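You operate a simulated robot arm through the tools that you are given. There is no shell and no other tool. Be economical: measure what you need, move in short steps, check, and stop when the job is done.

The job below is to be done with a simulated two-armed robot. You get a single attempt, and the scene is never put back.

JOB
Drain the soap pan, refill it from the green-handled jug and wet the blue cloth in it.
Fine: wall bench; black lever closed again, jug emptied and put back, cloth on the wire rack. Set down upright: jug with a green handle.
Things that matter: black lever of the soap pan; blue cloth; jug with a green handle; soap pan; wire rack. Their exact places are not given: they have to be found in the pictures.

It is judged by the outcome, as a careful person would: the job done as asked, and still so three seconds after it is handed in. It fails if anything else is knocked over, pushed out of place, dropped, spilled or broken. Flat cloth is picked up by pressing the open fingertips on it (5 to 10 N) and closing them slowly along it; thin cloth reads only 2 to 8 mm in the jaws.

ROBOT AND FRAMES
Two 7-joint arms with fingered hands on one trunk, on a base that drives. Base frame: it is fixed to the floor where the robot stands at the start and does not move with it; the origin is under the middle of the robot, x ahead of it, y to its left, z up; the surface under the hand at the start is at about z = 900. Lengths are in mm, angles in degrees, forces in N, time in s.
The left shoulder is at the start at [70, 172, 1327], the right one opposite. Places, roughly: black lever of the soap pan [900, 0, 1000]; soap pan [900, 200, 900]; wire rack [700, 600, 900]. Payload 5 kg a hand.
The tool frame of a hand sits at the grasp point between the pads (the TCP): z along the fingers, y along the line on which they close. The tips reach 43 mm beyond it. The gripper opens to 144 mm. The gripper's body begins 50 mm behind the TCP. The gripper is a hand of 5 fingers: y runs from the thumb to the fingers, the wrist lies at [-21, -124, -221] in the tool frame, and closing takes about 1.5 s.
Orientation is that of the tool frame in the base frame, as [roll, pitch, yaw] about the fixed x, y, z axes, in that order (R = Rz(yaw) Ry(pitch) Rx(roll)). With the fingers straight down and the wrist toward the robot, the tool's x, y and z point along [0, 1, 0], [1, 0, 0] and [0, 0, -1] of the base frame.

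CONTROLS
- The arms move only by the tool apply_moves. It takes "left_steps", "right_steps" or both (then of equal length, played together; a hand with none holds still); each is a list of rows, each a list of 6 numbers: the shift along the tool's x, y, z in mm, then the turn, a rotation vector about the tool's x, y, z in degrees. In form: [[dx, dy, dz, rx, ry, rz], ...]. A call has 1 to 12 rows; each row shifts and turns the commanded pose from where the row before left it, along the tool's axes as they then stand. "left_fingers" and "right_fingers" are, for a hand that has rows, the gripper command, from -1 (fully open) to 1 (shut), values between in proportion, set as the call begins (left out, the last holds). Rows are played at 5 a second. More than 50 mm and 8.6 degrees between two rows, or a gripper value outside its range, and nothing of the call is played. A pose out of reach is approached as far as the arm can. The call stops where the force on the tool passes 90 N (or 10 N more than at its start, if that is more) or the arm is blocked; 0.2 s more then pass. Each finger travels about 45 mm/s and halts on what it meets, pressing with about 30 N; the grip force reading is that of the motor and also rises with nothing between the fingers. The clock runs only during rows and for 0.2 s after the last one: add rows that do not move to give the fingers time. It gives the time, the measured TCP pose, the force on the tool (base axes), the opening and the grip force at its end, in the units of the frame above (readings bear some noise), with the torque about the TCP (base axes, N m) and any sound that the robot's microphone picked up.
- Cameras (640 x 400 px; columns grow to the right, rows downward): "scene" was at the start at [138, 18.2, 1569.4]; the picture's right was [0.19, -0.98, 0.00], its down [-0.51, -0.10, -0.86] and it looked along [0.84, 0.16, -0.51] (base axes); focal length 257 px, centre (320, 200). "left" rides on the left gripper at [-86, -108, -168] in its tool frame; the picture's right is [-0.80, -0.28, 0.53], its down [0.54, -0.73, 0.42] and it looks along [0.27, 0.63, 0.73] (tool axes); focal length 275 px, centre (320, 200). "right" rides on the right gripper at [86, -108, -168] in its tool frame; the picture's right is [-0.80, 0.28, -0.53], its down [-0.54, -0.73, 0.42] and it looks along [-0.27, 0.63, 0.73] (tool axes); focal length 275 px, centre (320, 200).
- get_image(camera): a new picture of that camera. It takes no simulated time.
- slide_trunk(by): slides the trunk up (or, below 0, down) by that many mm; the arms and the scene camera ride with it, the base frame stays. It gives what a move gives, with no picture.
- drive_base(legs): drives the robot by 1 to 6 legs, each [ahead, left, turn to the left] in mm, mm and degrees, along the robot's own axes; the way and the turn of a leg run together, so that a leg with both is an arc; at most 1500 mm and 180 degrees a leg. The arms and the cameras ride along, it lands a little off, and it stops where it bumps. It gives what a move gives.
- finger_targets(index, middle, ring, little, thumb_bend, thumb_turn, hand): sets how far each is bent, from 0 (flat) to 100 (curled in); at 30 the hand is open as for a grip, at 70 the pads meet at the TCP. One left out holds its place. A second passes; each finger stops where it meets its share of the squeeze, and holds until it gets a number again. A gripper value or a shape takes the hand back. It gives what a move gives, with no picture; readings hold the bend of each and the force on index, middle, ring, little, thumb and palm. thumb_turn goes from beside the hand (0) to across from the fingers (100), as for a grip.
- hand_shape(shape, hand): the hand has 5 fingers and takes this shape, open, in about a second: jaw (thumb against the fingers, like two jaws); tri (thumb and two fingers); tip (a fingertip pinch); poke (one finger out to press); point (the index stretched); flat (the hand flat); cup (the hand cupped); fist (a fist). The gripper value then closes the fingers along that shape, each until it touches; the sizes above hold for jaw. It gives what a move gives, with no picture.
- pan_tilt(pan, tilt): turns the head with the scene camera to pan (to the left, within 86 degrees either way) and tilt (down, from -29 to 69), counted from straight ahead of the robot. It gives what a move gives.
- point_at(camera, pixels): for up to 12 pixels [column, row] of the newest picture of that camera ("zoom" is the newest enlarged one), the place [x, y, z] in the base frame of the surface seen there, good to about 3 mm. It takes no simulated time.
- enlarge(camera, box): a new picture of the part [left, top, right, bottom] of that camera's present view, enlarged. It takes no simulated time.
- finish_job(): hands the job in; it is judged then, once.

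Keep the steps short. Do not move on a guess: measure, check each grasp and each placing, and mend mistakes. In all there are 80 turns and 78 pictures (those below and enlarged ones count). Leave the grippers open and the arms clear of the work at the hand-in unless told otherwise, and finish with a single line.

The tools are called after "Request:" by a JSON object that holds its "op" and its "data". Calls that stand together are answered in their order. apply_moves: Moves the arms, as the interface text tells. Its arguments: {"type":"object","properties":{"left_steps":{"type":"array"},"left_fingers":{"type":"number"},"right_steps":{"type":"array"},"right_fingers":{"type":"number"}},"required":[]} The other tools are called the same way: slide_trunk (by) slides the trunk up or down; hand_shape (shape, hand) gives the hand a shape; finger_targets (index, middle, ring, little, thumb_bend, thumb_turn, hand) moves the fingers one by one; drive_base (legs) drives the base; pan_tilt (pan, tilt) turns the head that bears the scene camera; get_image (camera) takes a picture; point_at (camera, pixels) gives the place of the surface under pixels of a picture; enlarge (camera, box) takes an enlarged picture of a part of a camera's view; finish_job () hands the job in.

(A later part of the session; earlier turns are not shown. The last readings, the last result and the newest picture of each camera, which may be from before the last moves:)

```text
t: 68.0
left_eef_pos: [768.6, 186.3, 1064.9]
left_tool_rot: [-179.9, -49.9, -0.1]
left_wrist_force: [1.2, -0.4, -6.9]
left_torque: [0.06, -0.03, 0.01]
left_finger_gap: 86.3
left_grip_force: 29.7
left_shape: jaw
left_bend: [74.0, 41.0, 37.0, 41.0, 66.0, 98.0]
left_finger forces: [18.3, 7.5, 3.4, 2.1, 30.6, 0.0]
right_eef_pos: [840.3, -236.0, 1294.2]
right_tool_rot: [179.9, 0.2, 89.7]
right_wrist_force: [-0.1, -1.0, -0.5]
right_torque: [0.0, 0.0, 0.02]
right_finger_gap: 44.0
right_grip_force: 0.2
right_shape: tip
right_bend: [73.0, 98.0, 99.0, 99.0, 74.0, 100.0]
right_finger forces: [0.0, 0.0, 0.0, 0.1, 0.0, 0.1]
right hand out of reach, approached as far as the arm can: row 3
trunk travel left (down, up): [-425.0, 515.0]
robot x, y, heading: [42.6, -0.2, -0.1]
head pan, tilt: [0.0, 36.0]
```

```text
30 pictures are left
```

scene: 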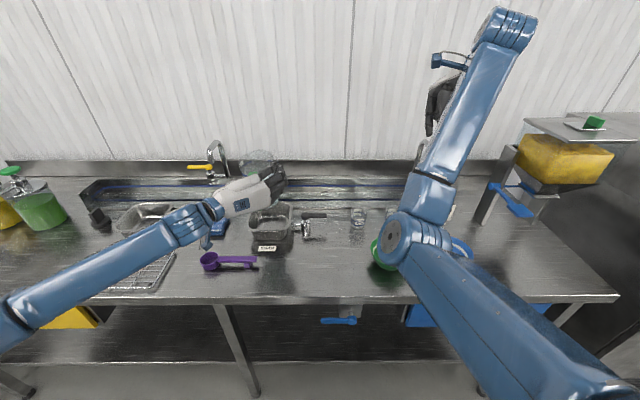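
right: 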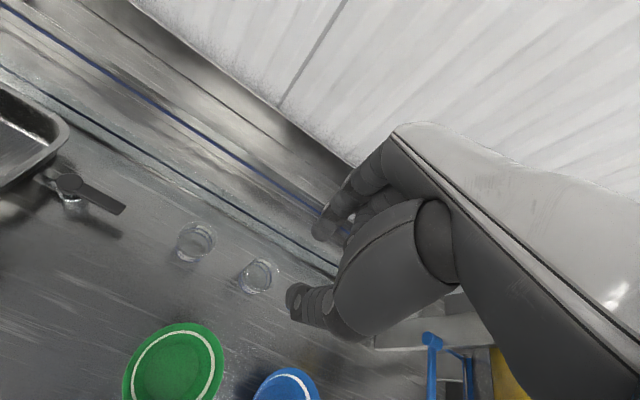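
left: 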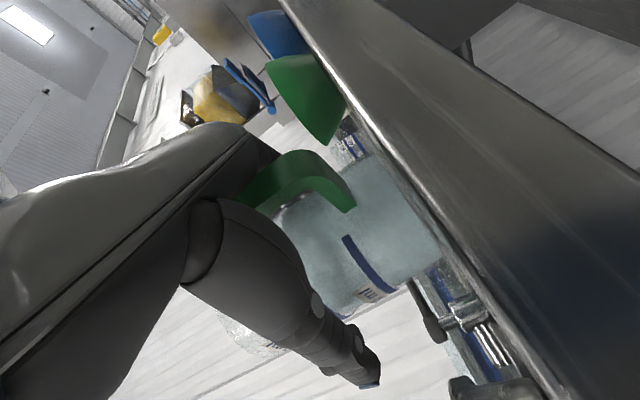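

The jug isn't in that view. I'll yaw the right hand left by 32° to bring it in and tilt the jug slowly to 52°.

Request:
{"op": "apply_moves", "data": {"left_steps": [[0, 0, 0, 0, -3, 0], [0, 0, 0, 0, -3, 0], [0, 0, 0, 0, -3, 0], [0, 0, 0, 0, -3, 0]], "right_steps": [[0, 0, 0, 0, 0, -8], [0, 0, 0, 0, 0, -8], [0, 0, 0, 0, 0, -8], [0, 0, 0, 0, 0, -8]]}}

Request:
{"op": "get_image", "data": {"camera": "right"}}

```text
t: 69.0
left_eef_pos: [768.3, 187.2, 1064.1]
left_tool_rot: [180.0, -37.8, 0.0]
left_wrist_force: [0.0, -0.4, -6.8]
left_torque: [0.03, -0.09, -0.02]
left_finger_gap: 86.0
left_grip_force: 30.0
left_shape: jaw
left_bend: [74.0, 41.0, 37.0, 41.0, 66.0, 98.0]
left_finger forces: [18.5, 7.6, 3.3, 2.1, 30.5, 0.1]
right_eef_pos: [890.7, -243.0, 1279.2]
right_tool_rot: [179.9, 0.0, 122.2]
right_wrist_force: [-1.2, 0.4, -0.6]
right_torque: [0.03, 0.03, -0.01]
right_finger_gap: 43.8
right_grip_force: 0.1
right_shape: tip
right_bend: [73.0, 98.0, 99.0, 99.0, 74.0, 100.0]
right_finger forces: [0.1, 0.0, 0.0, 0.1, 0.0, 0.1]
right hand out of reach, approached as far as the arm can: row 1, 2, 3, 4
trunk travel left (down, up): [-425.0, 515.0]
robot x, y, heading: [38.2, -2.4, -0.0]
head pan, tilt: [0.0, 36.0]
```

```text
29 pictures are left
```

right: 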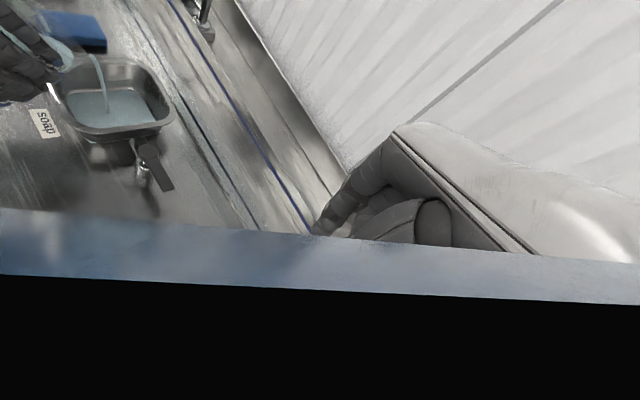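

The liquid is pouring into the middle of the pan. I'll keep tilting slowly at 2° per row, moving the hand to hold the spout over the pan.

Request:
{"op": "apply_moves", "data": {"left_steps": [[1.5, 0, 0.6, 0, -2, 0], [1.5, 0, 0.6, 0, -2, 0], [2, 0, 0.3, 0, -2, 0], [2, 0, 0.3, 0, -2, 0], [2, 0, 0, 0, -2, 0], [2, 0, 0, 0, -2, 0], [2, 0, 0, 0, -2, 0], [2, 0, 0, 0, -2, 0], [2, 0, -0.3, 0, -2, 0], [2, 0, -0.3, 0, -2, 0], [2, 0, -0.5, 0, -2, 0], [2, 0, -0.5, 0, -2, 0]]}}

Request:
{"op": "get_image", "data": {"camera": "right"}}

```text
t: 71.6
left_eef_pos: [787.2, 185.6, 1075.7]
left_tool_rot: [180.0, -13.9, 0.0]
left_wrist_force: [0.5, 0.4, -3.0]
left_torque: [-0.01, -0.07, -0.01]
left_finger_gap: 86.2
left_grip_force: 30.2
left_shape: jaw
left_bend: [28.0, 41.0, 37.0, 41.0, 66.0, 98.0]
left_finger forces: [16.8, 7.8, 4.1, 2.0, 30.2, 0.0]
right_eef_pos: [889.3, -243.0, 1278.6]
right_tool_rot: [-180.0, 0.0, 121.9]
right_wrist_force: [0.3, -0.9, -0.3]
right_torque: [0.01, 0.01, -0.01]
right_finger_gap: 43.7
right_grip_force: 0.1
right_shape: tip
right_bend: [73.0, 98.0, 99.0, 99.0, 74.0, 100.0]
right_finger forces: [0.1, 0.0, 0.0, 0.0, 0.0, 0.0]
trunk travel left (down, up): [-425.0, 515.0]
robot x, y, heading: [45.5, 0.3, -0.1]
head pan, tilt: [0.0, 36.0]
```

```text
28 pictures are left
```

right: 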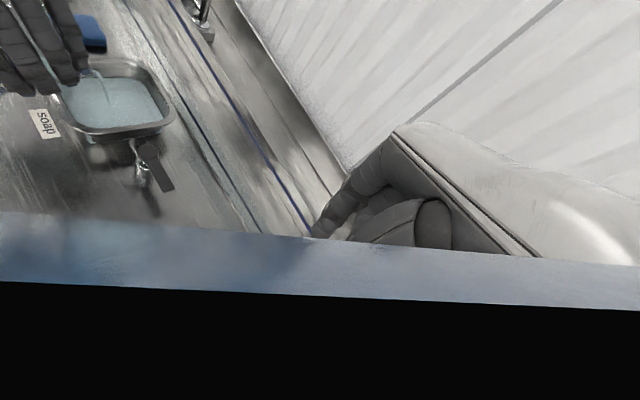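

The jug now weighs 3.0 N, down from 7.2, and the stream is still in the pan. I'll tilt on to about 106°.

Request:
{"op": "apply_moves", "data": {"left_steps": [[3.5, 0, -1.5, 0, -2.5, 0], [3.5, 0, -1.5, 0, -2.5, 0], [3.5, 0, -1.8, 0, -2.5, 0], [3.5, 0, -2, 0, -2.5, 0], [3.5, 0, -2.2, 0, -2.5, 0], [3.5, 0, -2.2, 0, -2.5, 0], [3.5, 0, -2.4, 0, -2.5, 0], [3.5, 0, -2.4, 0, -2.5, 0], [3.5, 0, -2.5, 0, -2.5, 0], [3.5, 0, -2.5, 0, -2.5, 0], [3.5, 0, -3, 0, -2.5, 0], [3.5, 0, -3, 0, -2.5, 0]]}}

Request:
{"op": "apply_moves", "data": {"left_steps": [[0, 0, 0, 0, 0, 0], [0, 0, 0, 0, 0, 0], [0, 0, 0, 0, 0, 0], [0, 0, 0, 0, 0, 0], [0, 0, 0, 0, 0, 0], [0, 0, 0, 0, 0, 0], [0, 0, 0, 0, 0, 0], [0, 0, 0, 0, 0, 0]]}}

Request:
{"op": "get_image", "data": {"camera": "right"}}

Request:
{"op": "enlarge", "data": {"camera": "scene", "box": [200, 140, 340, 260]}}

```text
t: 74.2
left_eef_pos: [829.3, 186.4, 1103.9]
left_tool_rot: [180.0, 16.2, -0.1]
left_wrist_force: [-0.8, -0.2, -1.6]
left_torque: [-0.03, 0.01, 0.02]
left_finger_gap: 85.9
left_grip_force: 30.1
left_shape: jaw
left_bend: [28.0, 41.0, 37.0, 41.0, 66.0, 98.0]
left_finger forces: [16.4, 7.8, 4.1, 2.0, 30.2, 0.0]
right_eef_pos: [890.1, -243.3, 1279.6]
right_tool_rot: [-180.0, -0.1, 121.9]
right_wrist_force: [-0.7, 0.7, 0.2]
right_torque: [-0.02, -0.01, 0.0]
right_finger_gap: 43.7
right_grip_force: 0.0
right_shape: tip
right_bend: [73.0, 98.0, 99.0, 99.0, 74.0, 100.0]
right_finger forces: [0.0, 0.1, 0.0, 0.0, 0.1, 0.1]
trunk travel left (down, up): [-425.0, 515.0]
robot x, y, heading: [40.5, 3.1, -0.5]
head pan, tilt: [0.0, 36.0]
```

```text
t: 76.0
left_eef_pos: [829.7, 186.7, 1102.1]
left_tool_rot: [179.9, 16.0, 0.0]
left_wrist_force: [0.2, 0.1, -1.4]
left_torque: [-0.01, 0.0, -0.01]
left_finger_gap: 86.1
left_grip_force: 30.0
left_shape: jaw
left_bend: [28.0, 41.0, 37.0, 41.0, 66.0, 98.0]
left_finger forces: [16.5, 7.7, 4.2, 2.1, 30.2, 0.0]
right_eef_pos: [890.2, -241.9, 1280.5]
right_tool_rot: [179.9, 0.0, 122.0]
right_wrist_force: [-0.4, 0.3, 0.8]
right_torque: [-0.02, -0.01, 0.0]
right_finger_gap: 43.5
right_grip_force: 0.0
right_shape: tip
right_bend: [73.0, 98.0, 99.0, 99.0, 74.0, 100.0]
right_finger forces: [0.1, 0.0, 0.0, 0.0, 0.1, 0.0]
trunk travel left (down, up): [-425.0, 515.0]
robot x, y, heading: [44.2, 0.8, -0.1]
head pan, tilt: [0.0, 36.0]
```

```text
27 pictures are left
```

right: 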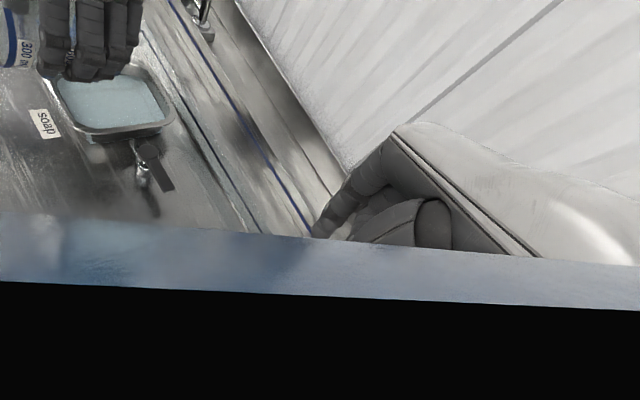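

```text
3.33 times, centred on (270, 200) of scene
```

zoom: 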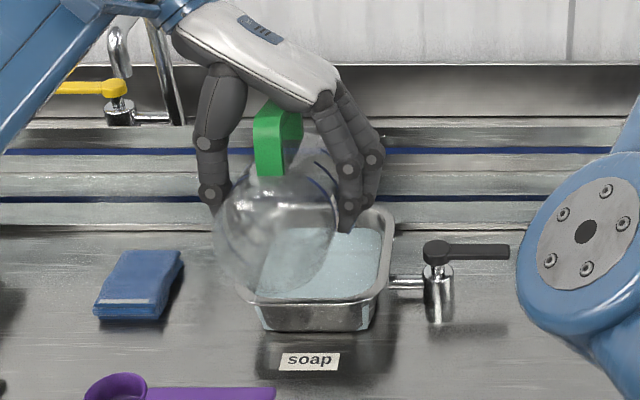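

The jug is empty, steady at 1.4 N with no more drips. I'll raise it and rotate it back upright.

Request:
{"op": "apply_moves", "data": {"left_steps": [[-8, 0, -29, 0, 0, 0], [-8, 0, -29, 0, 0, 0], [0, 0, 0, 0, 8, 0], [0, 0, 0, 0, 8, 0], [0, 0, 0, 0, 8, 0], [0, 0, 0, 0, 8, 0], [0, 0, 0, 0, 8, 0], [0, 0, 0, 0, 8, 0], [0, 0, 0, 0, 8, 0]]}}

Request:
{"op": "apply_moves", "data": {"left_steps": [[0, 0, 0, 0, 8, 0], [0, 0, 0, 0, 8, 0], [0, 0, 0, 0, 8, 0], [0, 0, 0, 0, 8, 0], [0, 0, 0, 0, 8, 0], [0, 0, 0, 0, 8, 0], [0, 0, 0, 0, 2, 0]]}}

Request:
{"op": "drive_base", "data": {"legs": [[-145, 0, 0]]}}

```text
t: 78.0
left_eef_pos: [829.8, 186.1, 1164.0]
left_tool_rot: [-179.9, -40.2, 0.0]
left_wrist_force: [-0.4, 0.0, -1.0]
left_torque: [0.0, 0.02, 0.01]
left_finger_gap: 85.7
left_grip_force: 30.1
left_shape: jaw
left_bend: [28.0, 41.0, 37.0, 41.0, 66.0, 98.0]
left_finger forces: [16.6, 7.8, 4.1, 1.9, 29.9, 0.1]
right_eef_pos: [888.9, -241.6, 1281.5]
right_tool_rot: [180.0, 0.1, 121.8]
right_wrist_force: [0.0, 0.3, 0.1]
right_torque: [-0.03, -0.02, -0.02]
right_finger_gap: 43.5
right_grip_force: 0.2
right_shape: tip
right_bend: [73.0, 98.0, 99.0, 99.0, 74.0, 100.0]
right_finger forces: [0.0, 0.0, 0.1, 0.0, 0.0, 0.0]
trunk travel left (down, up): [-425.0, 515.0]
robot x, y, heading: [41.4, -2.4, -0.1]
head pan, tilt: [0.0, 36.0]
```

```text
t: 79.6
left_eef_pos: [830.3, 187.1, 1162.2]
left_tool_rot: [-23.5, -89.9, -156.8]
left_wrist_force: [-0.4, 0.9, -1.3]
left_torque: [-0.02, 0.0, -0.01]
left_finger_gap: 85.9
left_grip_force: 30.3
left_shape: jaw
left_bend: [28.0, 41.0, 37.0, 41.0, 66.0, 98.0]
left_finger forces: [16.4, 7.7, 4.0, 1.8, 29.4, 0.0]
right_eef_pos: [888.5, -242.5, 1280.4]
right_tool_rot: [-180.0, 0.1, 121.9]
right_wrist_force: [-0.2, 0.4, -0.6]
right_torque: [-0.01, 0.01, -0.02]
right_finger_gap: 43.5
right_grip_force: 0.0
right_shape: tip
right_bend: [73.0, 98.0, 99.0, 99.0, 74.0, 100.0]
right_finger forces: [0.0, 0.1, 0.1, 0.0, 0.0, 0.0]
trunk travel left (down, up): [-425.0, 515.0]
robot x, y, heading: [41.2, -1.6, 0.0]
head pan, tilt: [0.0, 36.0]
```

```text
t: 81.0
left_eef_pos: [686.5, 188.7, 1162.1]
left_tool_rot: [159.1, -89.9, 21.0]
left_wrist_force: [0.2, -1.5, -1.5]
left_torque: [0.0, -0.01, 0.02]
left_finger_gap: 85.9
left_grip_force: 30.0
left_shape: jaw
left_bend: [28.0, 41.0, 37.0, 41.0, 66.0, 98.0]
left_finger forces: [16.2, 7.7, 4.0, 1.7, 29.4, 0.0]
right_eef_pos: [747.1, -241.3, 1278.5]
right_tool_rot: [179.9, 0.0, 122.0]
right_wrist_force: [-0.6, 0.1, -0.2]
right_torque: [-0.02, 0.03, 0.01]
right_finger_gap: 43.7
right_grip_force: 0.1
right_shape: tip
right_bend: [73.0, 98.0, 99.0, 99.0, 74.0, 100.0]
right_finger forces: [0.0, 0.0, 0.1, 0.1, 0.0, 0.0]
trunk travel left (down, up): [-425.0, 515.0]
robot x, y, heading: [-100.9, -4.1, 0.2]
head pan, tilt: [0.0, 36.0]
```

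I'll move back over the jug's original place at (706, 3) and lower it to just above the bench.

Request:
{"op": "apply_moves", "data": {"left_steps": [[0, 40, 4, 0, 0, 0], [0, 46, 6, 0, 0, 0], [0, 46, 6, 0, 0, 0], [0, 44, 4, 0, 0, 0], [0, 9.5, 0, 0, 0, 0], [-45, 0, 0, 0, 0, 0], [-45, 0, 0, 0, 0, 0], [-40, 0, 0, 0, 0, 0], [-25, 0, 0, 0, 0, 0], [-8, 0, 0, 0, 0, 0], [0, 0, 0, 0, 0, 0]]}}

Request:
{"op": "get_image", "data": {"camera": "scene"}}

```text
t: 83.4
left_eef_pos: [707.4, 2.5, 1001.5]
left_tool_rot: [159.9, -89.9, 20.3]
left_wrist_force: [0.2, -0.3, -0.7]
left_torque: [-0.01, 0.01, -0.03]
left_finger_gap: 85.9
left_grip_force: 29.9
left_shape: jaw
left_bend: [28.0, 41.0, 37.0, 41.0, 66.0, 98.0]
left_finger forces: [16.3, 7.6, 4.0, 1.7, 29.3, 0.0]
right_eef_pos: [744.8, -241.3, 1279.6]
right_tool_rot: [179.9, 0.0, 122.1]
right_wrist_force: [0.4, -0.3, -0.3]
right_torque: [0.03, 0.01, 0.01]
right_finger_gap: 43.6
right_grip_force: 0.0
right_shape: tip
right_bend: [73.0, 98.0, 99.0, 99.0, 74.0, 100.0]
right_finger forces: [0.1, 0.0, 0.0, 0.0, 0.0, 0.1]
trunk travel left (down, up): [-425.0, 515.0]
robot x, y, heading: [-103.0, -2.7, -0.0]
head pan, tilt: [0.0, 36.0]
```

```text
25 pictures are left
```

scene: 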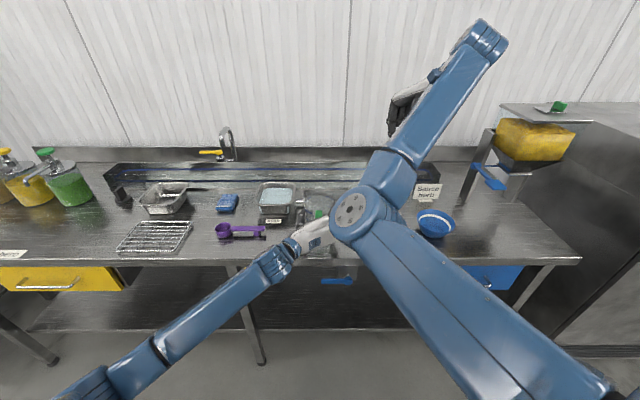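

Now the final gentle lowering, about 14 mm in small rows, until the bench takes the weight.

Request:
{"op": "apply_moves", "data": {"left_steps": [[-4, 0, 0, 0, 0, 0], [-4, 0, 0, 0, 0, 0], [-3, 0, 0, 0, 0, 0], [-2, 0, 0, 0, 0, 0], [-1, 0, 0, 0, 0, 0], [0, 0, 0, 0, 0, 0]]}}

```text
t: 84.8
left_eef_pos: [704.7, 1.8, 987.4]
left_tool_rot: [-39.6, -89.9, -140.4]
left_wrist_force: [1.0, -2.8, 6.7]
left_torque: [0.1, -0.15, -0.06]
left_finger_gap: 85.5
left_grip_force: 29.8
left_shape: jaw
left_bend: [28.0, 41.0, 37.0, 41.0, 66.0, 100.0]
left_finger forces: [16.5, 9.6, 4.4, 2.7, 30.1, 0.0]
right_eef_pos: [744.7, -241.9, 1279.8]
right_tool_rot: [179.9, 0.0, 122.0]
right_wrist_force: [0.8, -0.4, 0.8]
right_torque: [0.0, -0.01, 0.05]
right_finger_gap: 43.7
right_grip_force: 0.1
right_shape: tip
right_bend: [73.0, 98.0, 99.0, 99.0, 74.0, 100.0]
right_finger forces: [0.0, 0.1, 0.0, 0.0, 0.0, 0.0]
trunk travel left (down, up): [-425.0, 515.0]
robot x, y, heading: [-99.0, 0.4, 0.0]
head pan, tilt: [0.0, 36.0]
```

The bench is bearing it (+6.7 N). I'll open the hand, check that it's clear and swing the right arm away so the camera can see.

Request:
{"op": "apply_moves", "data": {"left_fingers": -1, "left_steps": [[0, 0, 0, 0, 0, 0], [0, 0, 0, 0, 0, 0], [0, 0, 0, 0, 0, 0], [0, 0, 0, 0, 0, 0], [0, 0, 0, 0, 0, 0], [0, 0, 0, 0, 0, 0], [0, 0, 0, 0, 0, 0], [0, 0, 0, 0, 0, 0]], "right_steps": [[0, 0, 0, 0, 0, 8], [0, 0, 0, 0, 0, 8], [0, 0, 0, 0, 0, 8], [0, 0, 0, 0, 0, 8], [-40, 20, 0, 0, 0, 0], [-40, 20, 0, 0, 0, 0], [-40, 20, 0, 0, 0, 0], [-40, 20, 0, 0, 0, 0]]}}

Request:
{"op": "enlarge", "data": {"camera": "scene", "box": [240, 180, 380, 270]}}

```text
t: 86.6
left_eef_pos: [706.2, 0.5, 985.1]
left_tool_rot: [-140.8, -89.8, -39.0]
left_wrist_force: [-0.2, -1.2, -0.6]
left_torque: [0.03, -0.03, 0.05]
left_finger_gap: 143.4
left_grip_force: 0.1
left_shape: jaw
left_bend: [30.0, 30.0, 30.0, 30.0, 30.0, 98.0]
left_finger forces: [0.0, 0.0, 0.0, 0.1, 0.0, 0.0]
right_eef_pos: [825.3, -406.9, 1278.7]
right_tool_rot: [-180.0, -0.1, 90.1]
right_wrist_force: [0.2, -0.8, -0.9]
right_torque: [0.05, 0.02, 0.02]
right_finger_gap: 43.7
right_grip_force: 0.1
right_shape: tip
right_bend: [73.0, 98.0, 99.0, 99.0, 74.0, 100.0]
right_finger forces: [0.0, 0.0, 0.1, 0.1, 0.1, 0.0]
trunk travel left (down, up): [-425.0, 515.0]
robot x, y, heading: [-100.2, 3.5, 0.0]
head pan, tilt: [0.0, 36.0]
```

```text
4.44 times, centred on (310, 225) of scene
```

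zoom: 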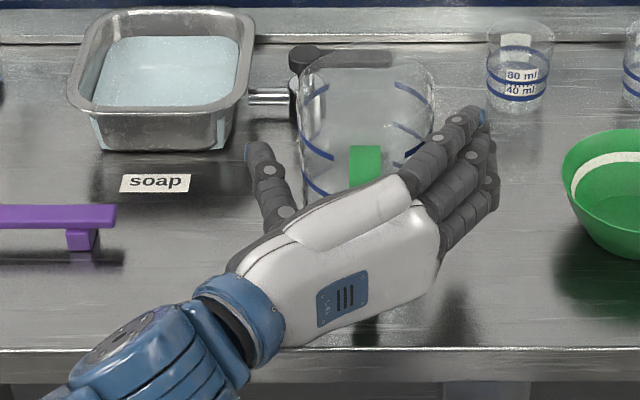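

The jug is upright, empty and back in place. I'll withdraw straight back, then raise and move left.

Request:
{"op": "apply_moves", "data": {"left_steps": [[0, 0, -30, 0, 0, 0], [0, 0, -38, 0, 0, 0], [0, 0, -38, 0, 0, 0], [0, 0, -38, 0, 0, 0], [45, 0, 0, 0, 0, 0], [45, 0, 0, 0, 0, 0], [45, 0, 0, 0, 0, 0], [45, 0, 0, 0, 0, 0], [45, 0, 0, 0, 0, 0]]}}

Request:
{"op": "apply_moves", "data": {"left_steps": [[0, -45, 20, 0, 0, 0], [0, -45, 20, 0, 0, 0], [0, -45, 20, 0, 0, 0], [0, -45, 20, 0, 0, 0], [0, -45, 20, 0, 0, 0], [0, -45, 20, 0, 0, 0], [0, -45, 20, 0, 0, 0], [0, -45, 20, 0, 0, 0]]}}

Request:
{"op": "apply_moves", "data": {"left_steps": [[0, 0, 0, 0, -8.2, 0], [0, 0, 0, 0, -8.2, 0], [0, 0, 0, 0, -8.2, 0], [0, 0, 0, 0, -8.2, 0], [0, 0, 0, 0, -8.2, 0], [0, 0, 0, 0, -8.2, 0], [0, 0, 0, 0, -8.2, 0], [0, 0, 0, 0, -8.2, 0], [0, 0, 0, 0, -8.2, 0], [0, 0, 0, 0, -8.1, 0], [0, 0, 0, 0, -8.1, 0]]}}

Request:
{"op": "get_image", "data": {"camera": "scene"}}

```text
t: 88.6
left_eef_pos: [561.6, 1.3, 1212.3]
left_tool_rot: [-123.7, -89.8, -56.1]
left_wrist_force: [-0.2, -0.9, -0.1]
left_torque: [-0.02, -0.03, 0.02]
left_finger_gap: 143.5
left_grip_force: 0.1
left_shape: jaw
left_bend: [30.0, 30.0, 30.0, 30.0, 30.0, 98.0]
left_finger forces: [0.1, 0.0, 0.0, 0.0, 0.1, 0.0]
right_eef_pos: [824.2, -405.8, 1280.0]
right_tool_rot: [180.0, 0.0, 90.0]
right_wrist_force: [0.5, -1.3, 0.4]
right_torque: [0.05, 0.03, 0.0]
right_finger_gap: 43.5
right_grip_force: 0.2
right_shape: tip
right_bend: [73.0, 98.0, 99.0, 99.0, 74.0, 100.0]
right_finger forces: [0.1, 0.0, 0.0, 0.0, 0.0, 0.0]
trunk travel left (down, up): [-425.0, 515.0]
robot x, y, heading: [-100.8, -0.8, 0.2]
head pan, tilt: [0.0, 36.0]
```

```text
t: 90.4
left_eef_pos: [725.0, 371.8, 1213.6]
left_tool_rot: [74.7, -89.9, 105.3]
left_wrist_force: [0.1, 0.9, -0.7]
left_torque: [0.02, -0.03, -0.03]
left_finger_gap: 144.0
left_grip_force: 0.0
left_shape: jaw
left_bend: [30.0, 30.0, 30.0, 30.0, 30.0, 98.0]
left_finger forces: [0.1, 0.0, 0.0, 0.0, 0.0, 0.1]
right_eef_pos: [825.7, -404.1, 1281.3]
right_tool_rot: [179.9, 0.1, 90.0]
right_wrist_force: [0.6, 0.1, 0.3]
right_torque: [-0.01, 0.01, -0.05]
right_finger_gap: 43.4
right_grip_force: 0.1
right_shape: tip
right_bend: [73.0, 98.0, 99.0, 99.0, 74.0, 100.0]
right_finger forces: [0.1, 0.0, 0.1, 0.0, 0.0, 0.0]
trunk travel left (down, up): [-425.0, 515.0]
robot x, y, heading: [-104.2, -0.8, 0.1]
head pan, tilt: [0.0, 36.0]
```

```text
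t: 92.8
left_eef_pos: [723.1, 364.5, 1210.3]
left_tool_rot: [-180.0, 0.3, 0.2]
left_wrist_force: [-0.7, 0.7, 0.3]
left_torque: [0.0, 0.08, -0.02]
left_finger_gap: 144.0
left_grip_force: 0.1
left_shape: jaw
left_bend: [30.0, 30.0, 30.0, 30.0, 30.0, 98.0]
left_finger forces: [0.0, 0.0, 0.1, 0.0, 0.0, 0.0]
right_eef_pos: [828.3, -403.9, 1276.9]
right_tool_rot: [-179.9, 0.0, 90.1]
right_wrist_force: [0.5, -0.2, -0.9]
right_torque: [0.03, 0.07, 0.02]
right_finger_gap: 43.5
right_grip_force: 0.0
right_shape: tip
right_bend: [73.0, 98.0, 99.0, 99.0, 74.0, 100.0]
right_finger forces: [0.0, 0.1, 0.1, 0.0, 0.1, 0.0]
trunk travel left (down, up): [-425.0, 515.0]
robot x, y, heading: [-101.3, 2.8, 0.3]
head pan, tilt: [0.0, 36.0]
```

```text
23 pictures are left
```

scene: 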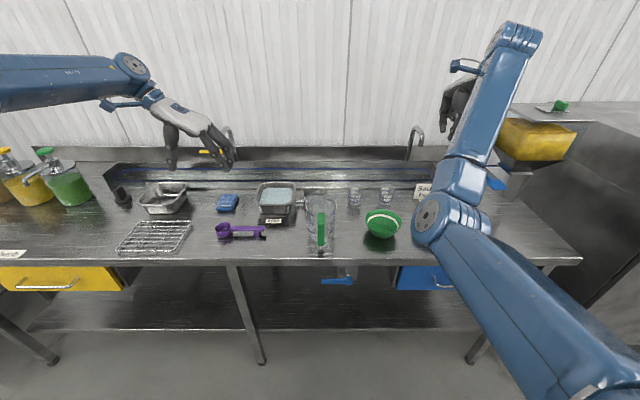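

The bench is in order. Now the cloth; I'll zoom in at (228,203) and measure its extent.

Request:
{"op": "enlarge", "data": {"camera": "scene", "box": [200, 180, 300, 240]}}

Request:
{"op": "point_at", "data": {"camera": "zoom", "pixels": [[150, 105], [240, 105], [115, 190], [220, 200], [180, 150], [120, 205], [220, 212], [240, 130], [200, 100], [480, 100], [560, 115]]}}

```text
6.40 times, centred on (250, 210) of scene
```

zoom: 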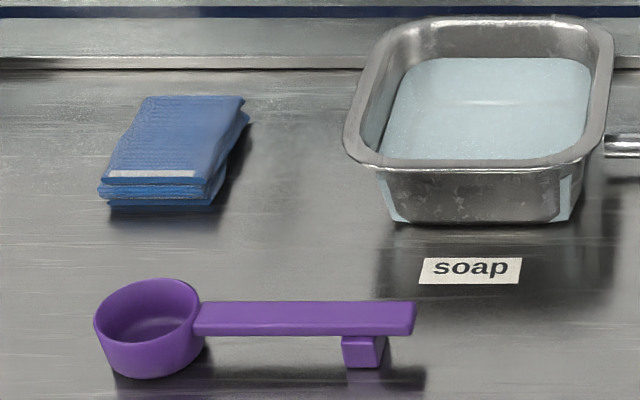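

```text
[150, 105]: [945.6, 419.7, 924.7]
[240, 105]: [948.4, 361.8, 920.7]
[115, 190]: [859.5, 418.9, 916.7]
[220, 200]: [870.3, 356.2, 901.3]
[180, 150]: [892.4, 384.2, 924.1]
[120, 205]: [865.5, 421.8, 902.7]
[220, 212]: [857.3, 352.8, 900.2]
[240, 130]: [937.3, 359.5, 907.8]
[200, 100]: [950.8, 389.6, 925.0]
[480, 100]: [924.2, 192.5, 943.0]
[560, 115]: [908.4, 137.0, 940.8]
```

The cloth is a folded pad spanning x 860–950, y 358–422, about 24 mm high. The left hand, closing along y, fits across its 64 mm. I'll drive the base ahead and left so that cloth, pan and rack are all within reach.

Request:
{"op": "drive_base", "data": {"legs": [[0, 180, 0], [130, 0, 0]]}}

Request:
{"op": "get_image", "data": {"camera": "scene"}}

```text
t: 95.2
left_eef_pos: [853.0, 541.2, 1211.9]
left_tool_rot: [179.9, -0.1, -0.1]
left_wrist_force: [-0.4, -0.4, -1.0]
left_torque: [-0.02, -0.02, -0.01]
left_finger_gap: 143.8
left_grip_force: 0.2
left_shape: jaw
left_bend: [30.0, 30.0, 30.0, 30.0, 30.0, 98.0]
left_finger forces: [0.0, 0.0, 0.0, 0.1, 0.0, 0.1]
right_eef_pos: [953.3, -226.4, 1281.4]
right_tool_rot: [179.8, 0.0, 89.8]
right_wrist_force: [-0.4, 0.2, 0.0]
right_torque: [-0.08, -0.02, -0.01]
right_finger_gap: 43.5
right_grip_force: 0.0
right_shape: tip
right_bend: [73.0, 98.0, 99.0, 99.0, 74.0, 100.0]
right_finger forces: [0.0, 0.0, 0.0, 0.0, 0.1, 0.0]
trunk travel left (down, up): [-425.0, 515.0]
robot x, y, heading: [29.1, 179.3, -0.1]
head pan, tilt: [0.0, 36.0]
```

```text
21 pictures are left
```

scene: 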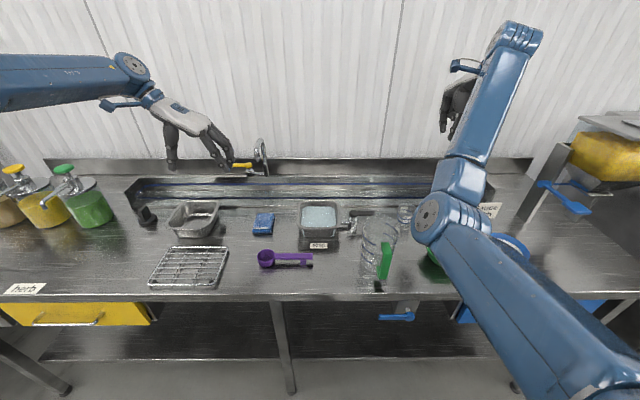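

I'll move above the cloth centre (905,390) and descend to z about 1000.

Request:
{"op": "apply_moves", "data": {"left_steps": [[13, 38, 0, 0, 0, 0], [13, 38, 0, 0, 0, 0], [13, 38, 0, 0, 0, 0], [13, 37, 0, 0, 0, 0], [0, 0, 45, 0, 0, 0], [0, 0, 45, 0, 0, 0], [0, 0, 45, 0, 0, 0], [0, 0, 45, 0, 0, 0], [0, 0, 30, 0, 0, 0]]}}

Request:
{"op": "get_image", "data": {"camera": "left"}}

Request:
{"op": "enlarge", "data": {"camera": "scene", "box": [210, 160, 330, 250]}}

```text
t: 97.2
left_eef_pos: [905.7, 390.2, 1000.5]
left_tool_rot: [179.9, 0.0, 0.0]
left_wrist_force: [0.5, -0.3, 1.1]
left_torque: [0.0, 0.01, 0.01]
left_finger_gap: 143.8
left_grip_force: 0.0
left_shape: jaw
left_bend: [30.0, 30.0, 30.0, 30.0, 30.0, 98.0]
left_finger forces: [0.0, 0.1, 0.1, 0.0, 0.0, 0.0]
right_eef_pos: [955.9, -227.3, 1280.3]
right_tool_rot: [-180.0, 0.1, 89.9]
right_wrist_force: [-0.5, -0.7, -0.1]
right_torque: [-0.01, 0.05, -0.01]
right_finger_gap: 43.7
right_grip_force: 0.2
right_shape: tip
right_bend: [73.0, 98.0, 99.0, 99.0, 74.0, 100.0]
right_finger forces: [0.0, 0.1, 0.1, 0.0, 0.1, 0.0]
trunk travel left (down, up): [-425.0, 515.0]
robot x, y, heading: [30.3, 182.8, -0.2]
head pan, tilt: [0.0, 36.0]
```

```text
20 pictures are left
```

left: 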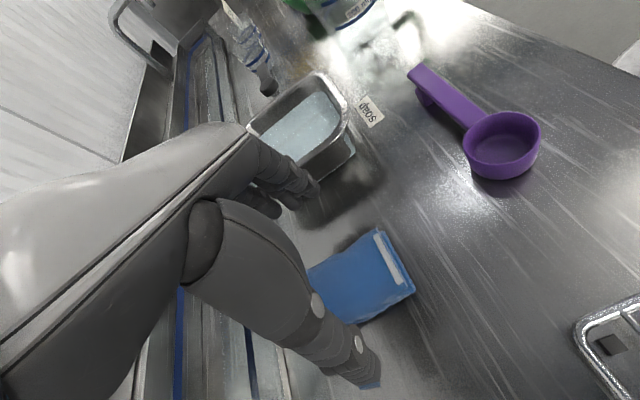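

```text
4.44 times, centred on (270, 205) of scene
```

zoom: 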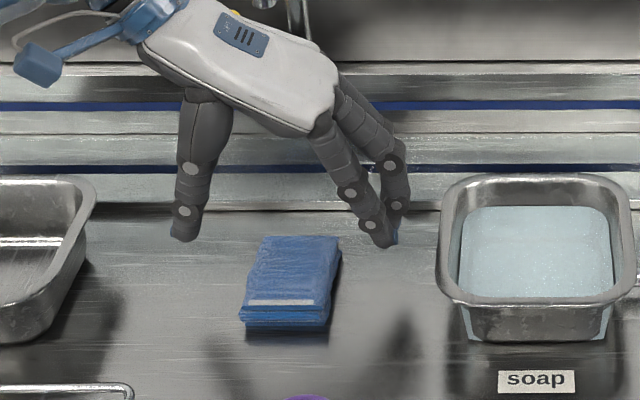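

The hand is well centred. I'll descend to TCP z about 949, with the tips just above the bench on both sides of the cloth, and close.

Request:
{"op": "apply_moves", "data": {"left_steps": [[0, 0, 20, 0, 0, 0], [0, 0, 20, 0, 0, 0], [0, 0, 11, 0, 0, 0], [0, 0, 0, 0, 0, 0]]}}

Request:
{"op": "apply_moves", "data": {"left_fingers": 1, "left_steps": [[0, 0, 1, 0, 0, 0], [0, 0, 1, 0, 0, 0], [0, 0, 1, 0, 0, 0], [0, 0, 1, 0, 0, 0], [0, 0, 1, 0, 0, 0], [0, 0, 1, 0, 0, 0], [0, 0, 1, 0, 0, 0], [0, 0, 0, 0, 0, 0], [0, 0, 0, 0, 0, 0], [0, 0, 0, 0, 0, 0]]}}

Request:
{"op": "get_image", "data": {"camera": "left"}}

```text
t: 98.2
left_eef_pos: [905.6, 389.3, 951.6]
left_tool_rot: [180.0, 0.0, -0.1]
left_wrist_force: [0.4, -0.8, 0.1]
left_torque: [0.0, -0.03, 0.02]
left_finger_gap: 144.1
left_grip_force: 0.1
left_shape: jaw
left_bend: [30.0, 30.0, 30.0, 30.0, 30.0, 98.0]
left_finger forces: [0.1, 0.0, 0.0, 0.0, 0.1, 0.0]
right_eef_pos: [955.8, -228.5, 1280.6]
right_tool_rot: [179.9, 0.0, 89.8]
right_wrist_force: [0.6, 0.4, -0.2]
right_torque: [0.01, -0.02, 0.01]
right_finger_gap: 43.7
right_grip_force: 0.0
right_shape: tip
right_bend: [73.0, 98.0, 99.0, 99.0, 74.0, 100.0]
right_finger forces: [0.0, 0.1, 0.0, 0.0, 0.0, 0.0]
trunk travel left (down, up): [-425.0, 515.0]
robot x, y, heading: [29.3, 181.9, -0.2]
head pan, tilt: [0.0, 36.0]
```

```text
t: 100.4
left_eef_pos: [904.3, 389.0, 944.3]
left_tool_rot: [-180.0, -0.1, -0.2]
left_wrist_force: [3.5, 0.1, 13.1]
left_torque: [-0.05, -0.12, -0.03]
left_finger_gap: 64.5
left_grip_force: 30.0
left_shape: jaw
left_bend: [74.0, 47.0, 45.0, 45.0, 72.0, 100.0]
left_finger forces: [15.6, 8.9, 3.8, 0.1, 28.3, 0.0]
right_eef_pos: [954.7, -228.8, 1280.9]
right_tool_rot: [179.9, -0.1, 89.8]
right_wrist_force: [-0.3, 0.1, -0.1]
right_torque: [-0.01, -0.03, 0.01]
right_finger_gap: 43.6
right_grip_force: 0.1
right_shape: tip
right_bend: [73.0, 98.0, 99.0, 99.0, 74.0, 100.0]
right_finger forces: [0.0, 0.0, 0.1, 0.0, 0.0, 0.0]
trunk travel left (down, up): [-425.0, 515.0]
robot x, y, heading: [31.3, 180.4, 0.1]
head pan, tilt: [0.0, 36.0]
```

```text
18 pictures are left
```

left: 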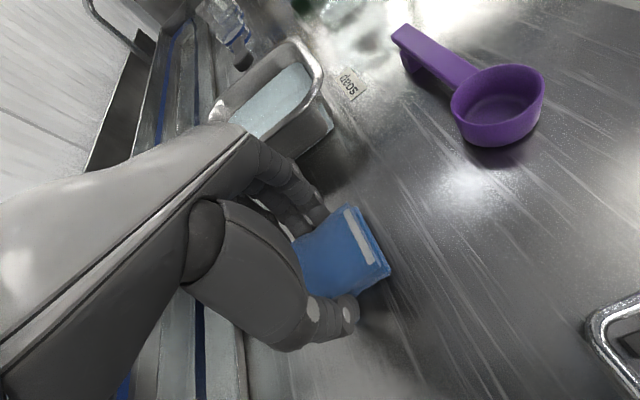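

It's gripped at a 64.5 mm gap, with the cloth held between the fingers. I'll lift slowly and check.

Request:
{"op": "apply_moves", "data": {"left_steps": [[0, 0, -5, 0, 0, 0], [0, 0, -10, 0, 0, 0], [0, 0, -25, 0, 0, 0], [0, 0, -35, 0, 0, 0], [0, 0, -40, 0, 0, 0], [0, 0, 0, 0, 0, 0]]}}

Request:
{"op": "get_image", "data": {"camera": "left"}}

```text
t: 101.8
left_eef_pos: [904.7, 390.1, 1057.4]
left_tool_rot: [179.9, 0.1, -0.1]
left_wrist_force: [0.6, -0.1, -0.8]
left_torque: [-0.03, 0.02, 0.03]
left_finger_gap: 64.5
left_grip_force: 30.5
left_shape: jaw
left_bend: [74.0, 47.0, 45.0, 45.0, 72.0, 100.0]
left_finger forces: [15.5, 8.1, 3.5, 0.0, 27.1, 0.1]
right_eef_pos: [955.1, -227.8, 1280.9]
right_tool_rot: [179.9, 0.0, 89.7]
right_wrist_force: [0.4, 0.4, 0.3]
right_torque: [-0.02, 0.03, 0.04]
right_finger_gap: 43.5
right_grip_force: 0.1
right_shape: tip
right_bend: [73.0, 98.0, 99.0, 99.0, 74.0, 100.0]
right_finger forces: [0.1, 0.0, 0.0, 0.1, 0.0, 0.0]
trunk travel left (down, up): [-425.0, 515.0]
robot x, y, heading: [30.7, 180.4, -0.0]
head pan, tilt: [0.0, 36.0]
```

```text
17 pictures are left
```

left: 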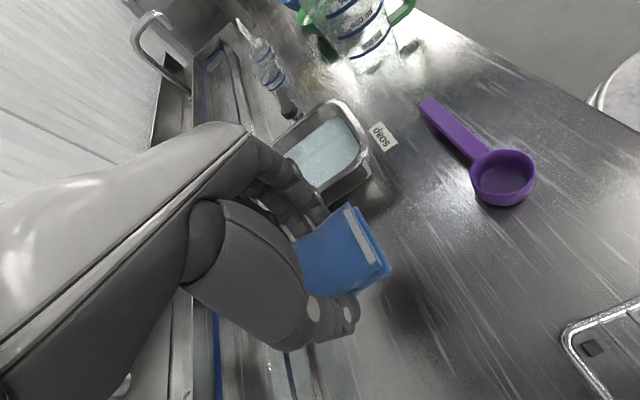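

The cloth is held. I'll carry it over the pan centre (897,187) with its bottom about 50 mm above the rim.

Request:
{"op": "apply_moves", "data": {"left_steps": [[0, 30, 0, 0, 0, 0], [-2, 45, 0, 0, 0, 0], [-2, 45, 0, 0, 0, 0], [-2, 45, 0, 0, 0, 0], [-1, 38, 0, 0, 0, 0], [0, 0, 0, 0, 0, 0]]}}

Request:
{"op": "get_image", "data": {"camera": "left"}}

Request:
{"op": "enlarge", "data": {"camera": "scene", "box": [260, 160, 380, 250]}}

```text
t: 103.2
left_eef_pos: [898.7, 189.1, 1061.1]
left_tool_rot: [180.0, 0.0, -0.1]
left_wrist_force: [-1.0, 0.3, -0.3]
left_torque: [-0.05, 0.01, -0.03]
left_finger_gap: 64.5
left_grip_force: 30.0
left_shape: jaw
left_bend: [74.0, 47.0, 45.0, 46.0, 72.0, 100.0]
left_finger forces: [15.5, 8.2, 3.6, 0.0, 27.2, 0.1]
right_eef_pos: [955.5, -225.5, 1281.0]
right_tool_rot: [179.9, 0.1, 89.9]
right_wrist_force: [-0.1, 0.3, 0.7]
right_torque: [-0.05, 0.03, -0.03]
right_finger_gap: 43.8
right_grip_force: 0.1
right_shape: tip
right_bend: [73.0, 98.0, 99.0, 99.0, 74.0, 100.0]
right_finger forces: [0.1, 0.0, 0.1, 0.0, 0.1, 0.0]
trunk travel left (down, up): [-425.0, 515.0]
robot x, y, heading: [28.7, 181.0, 0.1]
head pan, tilt: [0.0, 36.0]
```

```text
16 pictures are left
```

left: 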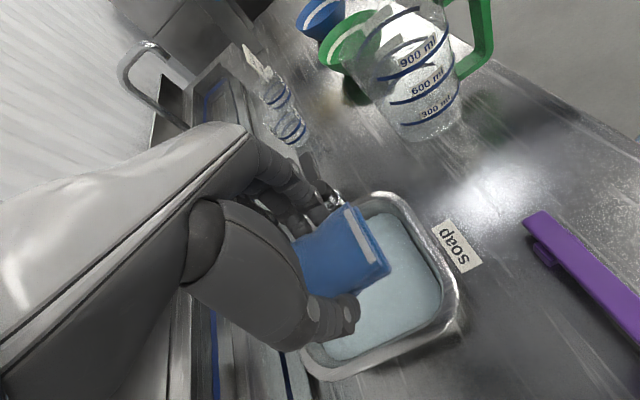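

```text
4.44 times, centred on (320, 205) of scene
```

zoom: 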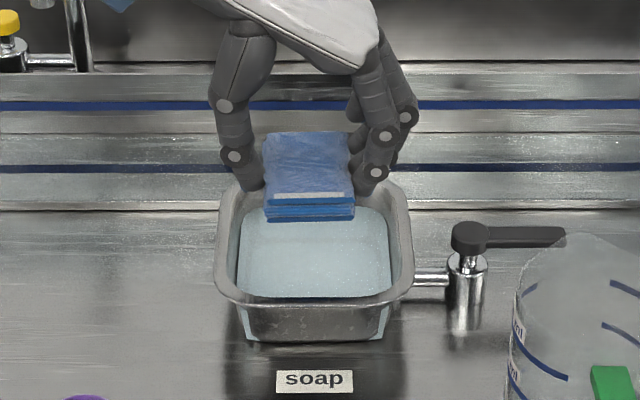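

It's centred over the liquid with about 6 mm clearance at each side. I'll lower it in stages, watching the force.

Request:
{"op": "apply_moves", "data": {"left_steps": [[0, 1, 20, 0, 0, 0], [0, 1, 20, 0, 0, 0], [0, 0, 15, 0, 0, 0], [0, 0, 8, 0, 0, 0]]}}

Request:
{"op": "apply_moves", "data": {"left_steps": [[0, 0, 8, 0, 0, 0], [0, 0, 8, 0, 0, 0], [0, 0, 6, 0, 0, 0]]}}

```text
t: 104.2
left_eef_pos: [897.3, 183.9, 995.8]
left_tool_rot: [-180.0, 0.0, -0.1]
left_wrist_force: [-0.2, 0.3, -1.1]
left_torque: [0.0, 0.03, 0.01]
left_finger_gap: 64.7
left_grip_force: 30.5
left_shape: jaw
left_bend: [74.0, 47.0, 45.0, 46.0, 72.0, 100.0]
left_finger forces: [15.5, 8.3, 3.6, 0.0, 27.2, 0.1]
right_eef_pos: [956.2, -228.0, 1281.2]
right_tool_rot: [-180.0, 0.0, 89.8]
right_wrist_force: [0.1, 0.6, 0.1]
right_torque: [0.0, -0.02, 0.04]
right_finger_gap: 43.6
right_grip_force: 0.1
right_shape: tip
right_bend: [73.0, 98.0, 99.0, 99.0, 74.0, 100.0]
right_finger forces: [0.0, 0.1, 0.0, 0.1, 0.1, 0.0]
trunk travel left (down, up): [-425.0, 515.0]
robot x, y, heading: [29.7, 181.3, -0.0]
head pan, tilt: [0.0, 36.0]
```

```text
t: 105.0
left_eef_pos: [897.6, 188.8, 979.5]
left_tool_rot: [179.8, -0.3, 0.1]
left_wrist_force: [1.6, 14.5, 29.1]
left_torque: [-1.07, -0.44, 0.15]
left_finger_gap: 62.0
left_grip_force: 30.2
left_shape: jaw
left_bend: [74.0, 49.0, 48.0, 46.0, 72.0, 99.0]
left_finger forces: [13.6, 65.7, 3.4, 0.0, 62.3, 0.0]
right_eef_pos: [952.8, -223.8, 1285.0]
right_tool_rot: [179.9, 0.0, 89.9]
right_wrist_force: [-0.9, -1.2, -0.4]
right_torque: [0.0, -0.02, 0.01]
right_finger_gap: 43.7
right_grip_force: 0.1
right_shape: tip
right_bend: [73.0, 98.0, 99.0, 99.0, 74.0, 100.0]
right_finger forces: [0.0, 0.1, 0.0, 0.0, 0.0, 0.1]
trunk travel left (down, up): [-425.0, 515.0]
robot x, y, heading: [28.8, 182.0, -0.1]
head pan, tilt: [0.0, 36.0]
```

The middle finger touched the right rim (29 N). I'll lift 14 mm and look.

Request:
{"op": "apply_moves", "data": {"left_steps": [[0, 0, -10, 0, 0, 0], [0, 0, -6, 0, 0, 0], [0, 0, 0, 0, 0, 0]]}}

Request:
{"op": "enlarge", "data": {"camera": "scene", "box": [280, 170, 360, 235]}}

Request:
{"op": "get_image", "data": {"camera": "left"}}

```text
t: 105.8
left_eef_pos: [897.5, 184.2, 988.8]
left_tool_rot: [179.9, 0.0, -0.3]
left_wrist_force: [-0.6, 8.1, 2.7]
left_torque: [-0.07, -0.13, 0.19]
left_finger_gap: 61.9
left_grip_force: 30.3
left_shape: jaw
left_bend: [74.0, 49.0, 49.0, 46.0, 72.0, 99.0]
left_finger forces: [14.9, 21.8, 3.9, 0.1, 31.8, 0.0]
right_eef_pos: [954.0, -226.9, 1281.9]
right_tool_rot: [179.9, 0.1, 89.8]
right_wrist_force: [-0.8, 0.5, -0.1]
right_torque: [0.01, 0.0, 0.04]
right_finger_gap: 43.6
right_grip_force: 0.0
right_shape: tip
right_bend: [73.0, 98.0, 99.0, 99.0, 74.0, 100.0]
right_finger forces: [0.0, 0.0, 0.0, 0.0, 0.0, 0.0]
trunk travel left (down, up): [-425.0, 515.0]
robot x, y, heading: [29.7, 178.8, -0.1]
head pan, tilt: [0.0, 36.0]
```

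```text
6.15 times, centred on (320, 202) of scene
```

zoom: 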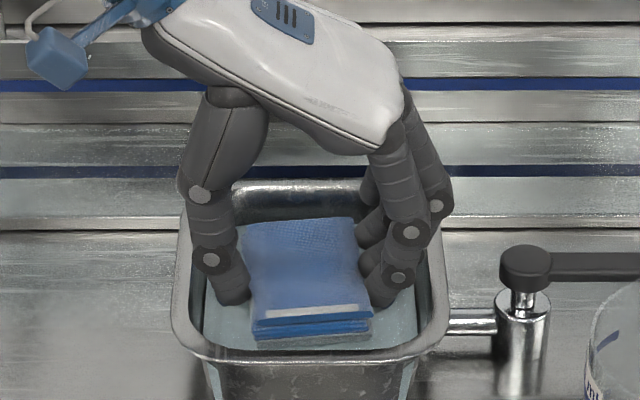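

```text
13 pictures are left
```

left: 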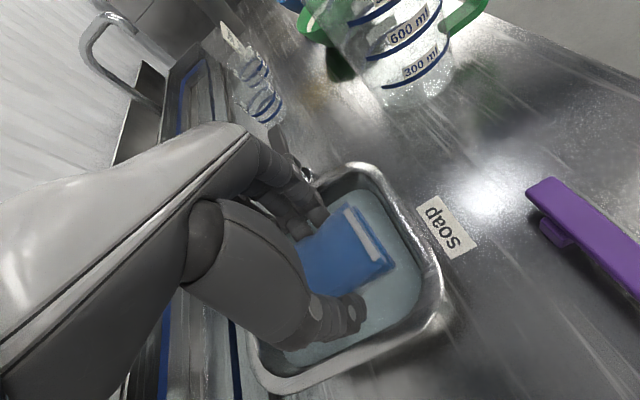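

The cloth bottom is just at the surface, and the knuckles are close to the right rim. I'll shift 4 mm left and lower in 3 mm rows, checking the contact forces.

Request:
{"op": "apply_moves", "data": {"left_steps": [[0, -4, 0, 0, 0, 0], [0, 0, 3, 0, 0, 0], [0, 0, 3, 0, 0, 0], [0, 0, 0, 0, 0, 0]]}}

```text
t: 106.8
left_eef_pos: [897.7, 189.0, 984.1]
left_tool_rot: [180.0, -0.1, -0.1]
left_wrist_force: [0.9, 1.5, 0.8]
left_torque: [0.01, -0.05, 0.04]
left_finger_gap: 62.6
left_grip_force: 29.7
left_shape: jaw
left_bend: [74.0, 49.0, 48.0, 46.0, 72.0, 99.0]
left_finger forces: [16.6, 11.1, 4.4, 0.0, 29.7, 0.0]
right_eef_pos: [954.7, -227.6, 1280.5]
right_tool_rot: [-180.0, 0.1, 89.8]
right_wrist_force: [0.3, -0.7, 0.1]
right_torque: [0.0, 0.0, -0.02]
right_finger_gap: 43.3
right_grip_force: 0.0
right_shape: tip
right_bend: [73.0, 98.0, 99.0, 99.0, 74.0, 100.0]
right_finger forces: [0.1, 0.0, 0.1, 0.0, 0.0, 0.0]
trunk travel left (down, up): [-425.0, 515.0]
robot x, y, heading: [29.9, 178.7, -0.3]
head pan, tilt: [0.0, 36.0]
```

The rim contact is gone. I'll lower further, with another 2 mm to the left.

Request:
{"op": "apply_moves", "data": {"left_steps": [[0, -2, 3, 0, 0, 0], [0, 0, 3, 0, 0, 0], [0, 0, 3, 0, 0, 0], [0, 0, 0, 0, 0, 0]]}}

```text
t: 107.8
left_eef_pos: [896.1, 189.3, 979.2]
left_tool_rot: [179.8, -0.3, -0.1]
left_wrist_force: [4.5, -1.9, 33.9]
left_torque: [-0.21, -0.27, 0.35]
left_finger_gap: 61.7
left_grip_force: 30.3
left_shape: jaw
left_bend: [74.0, 49.0, 48.0, 46.0, 72.0, 99.0]
left_finger forces: [17.5, 48.3, 4.4, 0.0, 71.3, 0.1]
right_eef_pos: [951.9, -227.0, 1284.4]
right_tool_rot: [179.8, -0.1, 89.9]
right_wrist_force: [0.5, -0.1, -0.2]
right_torque: [0.0, 0.0, -0.05]
right_finger_gap: 43.6
right_grip_force: 0.0
right_shape: tip
right_bend: [73.0, 98.0, 99.0, 99.0, 74.0, 100.0]
right_finger forces: [0.0, 0.0, 0.0, 0.1, 0.1, 0.1]
trunk travel left (down, up): [-425.0, 515.0]
robot x, y, heading: [32.0, 178.0, -0.1]
head pan, tilt: [0.0, 36.0]
```

Both sides now touch the rims at TCP z 979, so that's the limit of this grip. I'll back up 3 mm, let the cloth soak for 2 s, then lift and look whether it's wet.

Request:
{"op": "apply_moves", "data": {"left_steps": [[0, 0, -4, 0, 0, 0], [0, 0, 0, 0, 0, 0], [0, 0, 0, 0, 0, 0], [0, 0, 0, 0, 0, 0], [0, 0, 0, 0, 0, 0], [0, 0, 0, 0, 0, 0], [0, 0, 0, 0, 0, 0], [0, 0, 0, 0, 0, 0], [0, 0, 0, 0, 0, 0], [0, 0, -25, 0, 0, 0], [0, 0, -25, 0, 0, 0], [0, 0, 0, 0, 0, 0]]}}

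Request:
{"op": "get_image", "data": {"camera": "left"}}

```text
t: 110.4
left_eef_pos: [897.2, 191.7, 1028.2]
left_tool_rot: [-179.9, 0.2, 0.0]
left_wrist_force: [0.7, -0.7, 0.1]
left_torque: [0.03, 0.01, 0.0]
left_finger_gap: 62.6
left_grip_force: 30.0
left_shape: jaw
left_bend: [74.0, 48.0, 46.0, 46.0, 72.0, 99.0]
left_finger forces: [16.8, 9.1, 4.4, 0.1, 30.2, 0.0]
right_eef_pos: [955.2, -227.8, 1279.8]
right_tool_rot: [-179.9, 0.0, 89.7]
right_wrist_force: [-0.1, -0.6, 0.1]
right_torque: [0.01, 0.04, -0.02]
right_finger_gap: 43.5
right_grip_force: 0.0
right_shape: tip
right_bend: [73.0, 98.0, 99.0, 99.0, 74.0, 100.0]
right_finger forces: [0.0, 0.1, 0.0, 0.0, 0.0, 0.0]
trunk travel left (down, up): [-425.0, 515.0]
robot x, y, heading: [30.6, 177.7, -0.3]
head pan, tilt: [0.0, 36.0]
```

```text
12 pictures are left
```

left: 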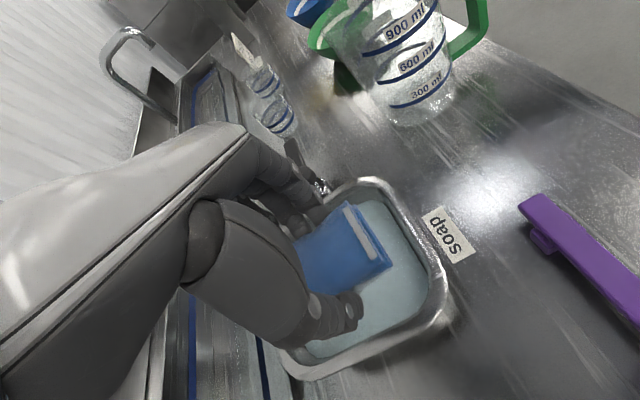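

There's no sign of wetting, because the grip is too low on the cloth. I'll set it back on the bench and regrip about 13 mm higher, so it hangs below the fingertips and can go under the surface.

Request:
{"op": "apply_moves", "data": {"left_steps": [[0, 0, -32, 0, 0, 0], [2, -40, 0, 0, 0, 0], [2, -45, 0, 0, 0, 0], [2, -45, 0, 0, 0, 0], [1, -45, 0, 0, 0, 0], [0, -24, 0, 0, 0, 0], [0, 0, 45, 0, 0, 0], [0, 0, 40, 0, 0, 0], [0, 0, 20, 0, 0, 0], [0, 0, 6, 0, 0, 0], [0, 0, 2, 0, 0, 0], [0, 0, 0, 0, 0, 0]]}}

Request:
{"op": "apply_moves", "data": {"left_fingers": -0.35, "left_steps": [[0, 0, 0, 0, 0, 0], [0, 0, 0, 0, 0, 0], [0, 0, 0, 0, 0, 0], [0, 0, 0, 0, 0, 0], [0, 0, -4, 0, 0, 0], [0, 0, -5, 0, 0, 0], [0, 0, -4, 0, 0, 0], [0, 0, 0, 0, 0, 0]]}}

Request:
{"op": "enlarge", "data": {"camera": "scene", "box": [220, 170, 320, 235]}}

```text
t: 113.0
left_eef_pos: [906.2, 389.2, 949.4]
left_tool_rot: [180.0, 0.0, -0.1]
left_wrist_force: [-0.2, -0.7, 0.3]
left_torque: [-0.02, 0.04, 0.02]
left_finger_gap: 62.6
left_grip_force: 30.4
left_shape: jaw
left_bend: [74.0, 48.0, 46.0, 46.0, 72.0, 99.0]
left_finger forces: [16.9, 9.0, 4.2, 0.1, 30.1, 0.0]
right_eef_pos: [954.3, -227.5, 1281.5]
right_tool_rot: [179.9, -0.1, 89.8]
right_wrist_force: [0.4, 1.0, 0.1]
right_torque: [-0.01, 0.01, 0.01]
right_finger_gap: 43.8
right_grip_force: 0.0
right_shape: tip
right_bend: [73.0, 98.0, 99.0, 99.0, 74.0, 100.0]
right_finger forces: [0.1, 0.0, 0.0, 0.0, 0.0, 0.0]
trunk travel left (down, up): [-425.0, 515.0]
robot x, y, heading: [31.7, 178.9, 0.0]
head pan, tilt: [0.0, 36.0]
```

```text
t: 114.8
left_eef_pos: [906.5, 389.4, 962.6]
left_tool_rot: [180.0, 0.0, 0.0]
left_wrist_force: [-0.9, 0.5, 0.2]
left_torque: [0.0, 0.02, -0.02]
left_finger_gap: 96.9
left_grip_force: 0.0
left_shape: jaw
left_bend: [27.0, 38.0, 35.0, 35.0, 61.0, 100.0]
left_finger forces: [0.0, 0.0, 0.1, 0.1, 0.0, 0.0]
right_eef_pos: [954.8, -228.2, 1280.6]
right_tool_rot: [179.9, 0.0, 89.8]
right_wrist_force: [0.2, -0.4, -0.5]
right_torque: [0.0, -0.04, 0.02]
right_finger_gap: 43.7
right_grip_force: 0.0
right_shape: tip
right_bend: [73.0, 98.0, 99.0, 99.0, 74.0, 100.0]
right_finger forces: [0.0, 0.0, 0.1, 0.1, 0.0, 0.1]
trunk travel left (down, up): [-425.0, 515.0]
robot x, y, heading: [32.3, 177.9, -0.1]
head pan, tilt: [0.0, 36.0]
```

```text
6.15 times, centred on (270, 202) of scene
```

zoom: 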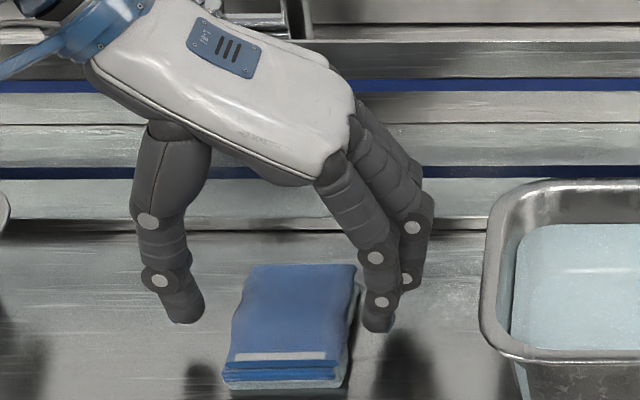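

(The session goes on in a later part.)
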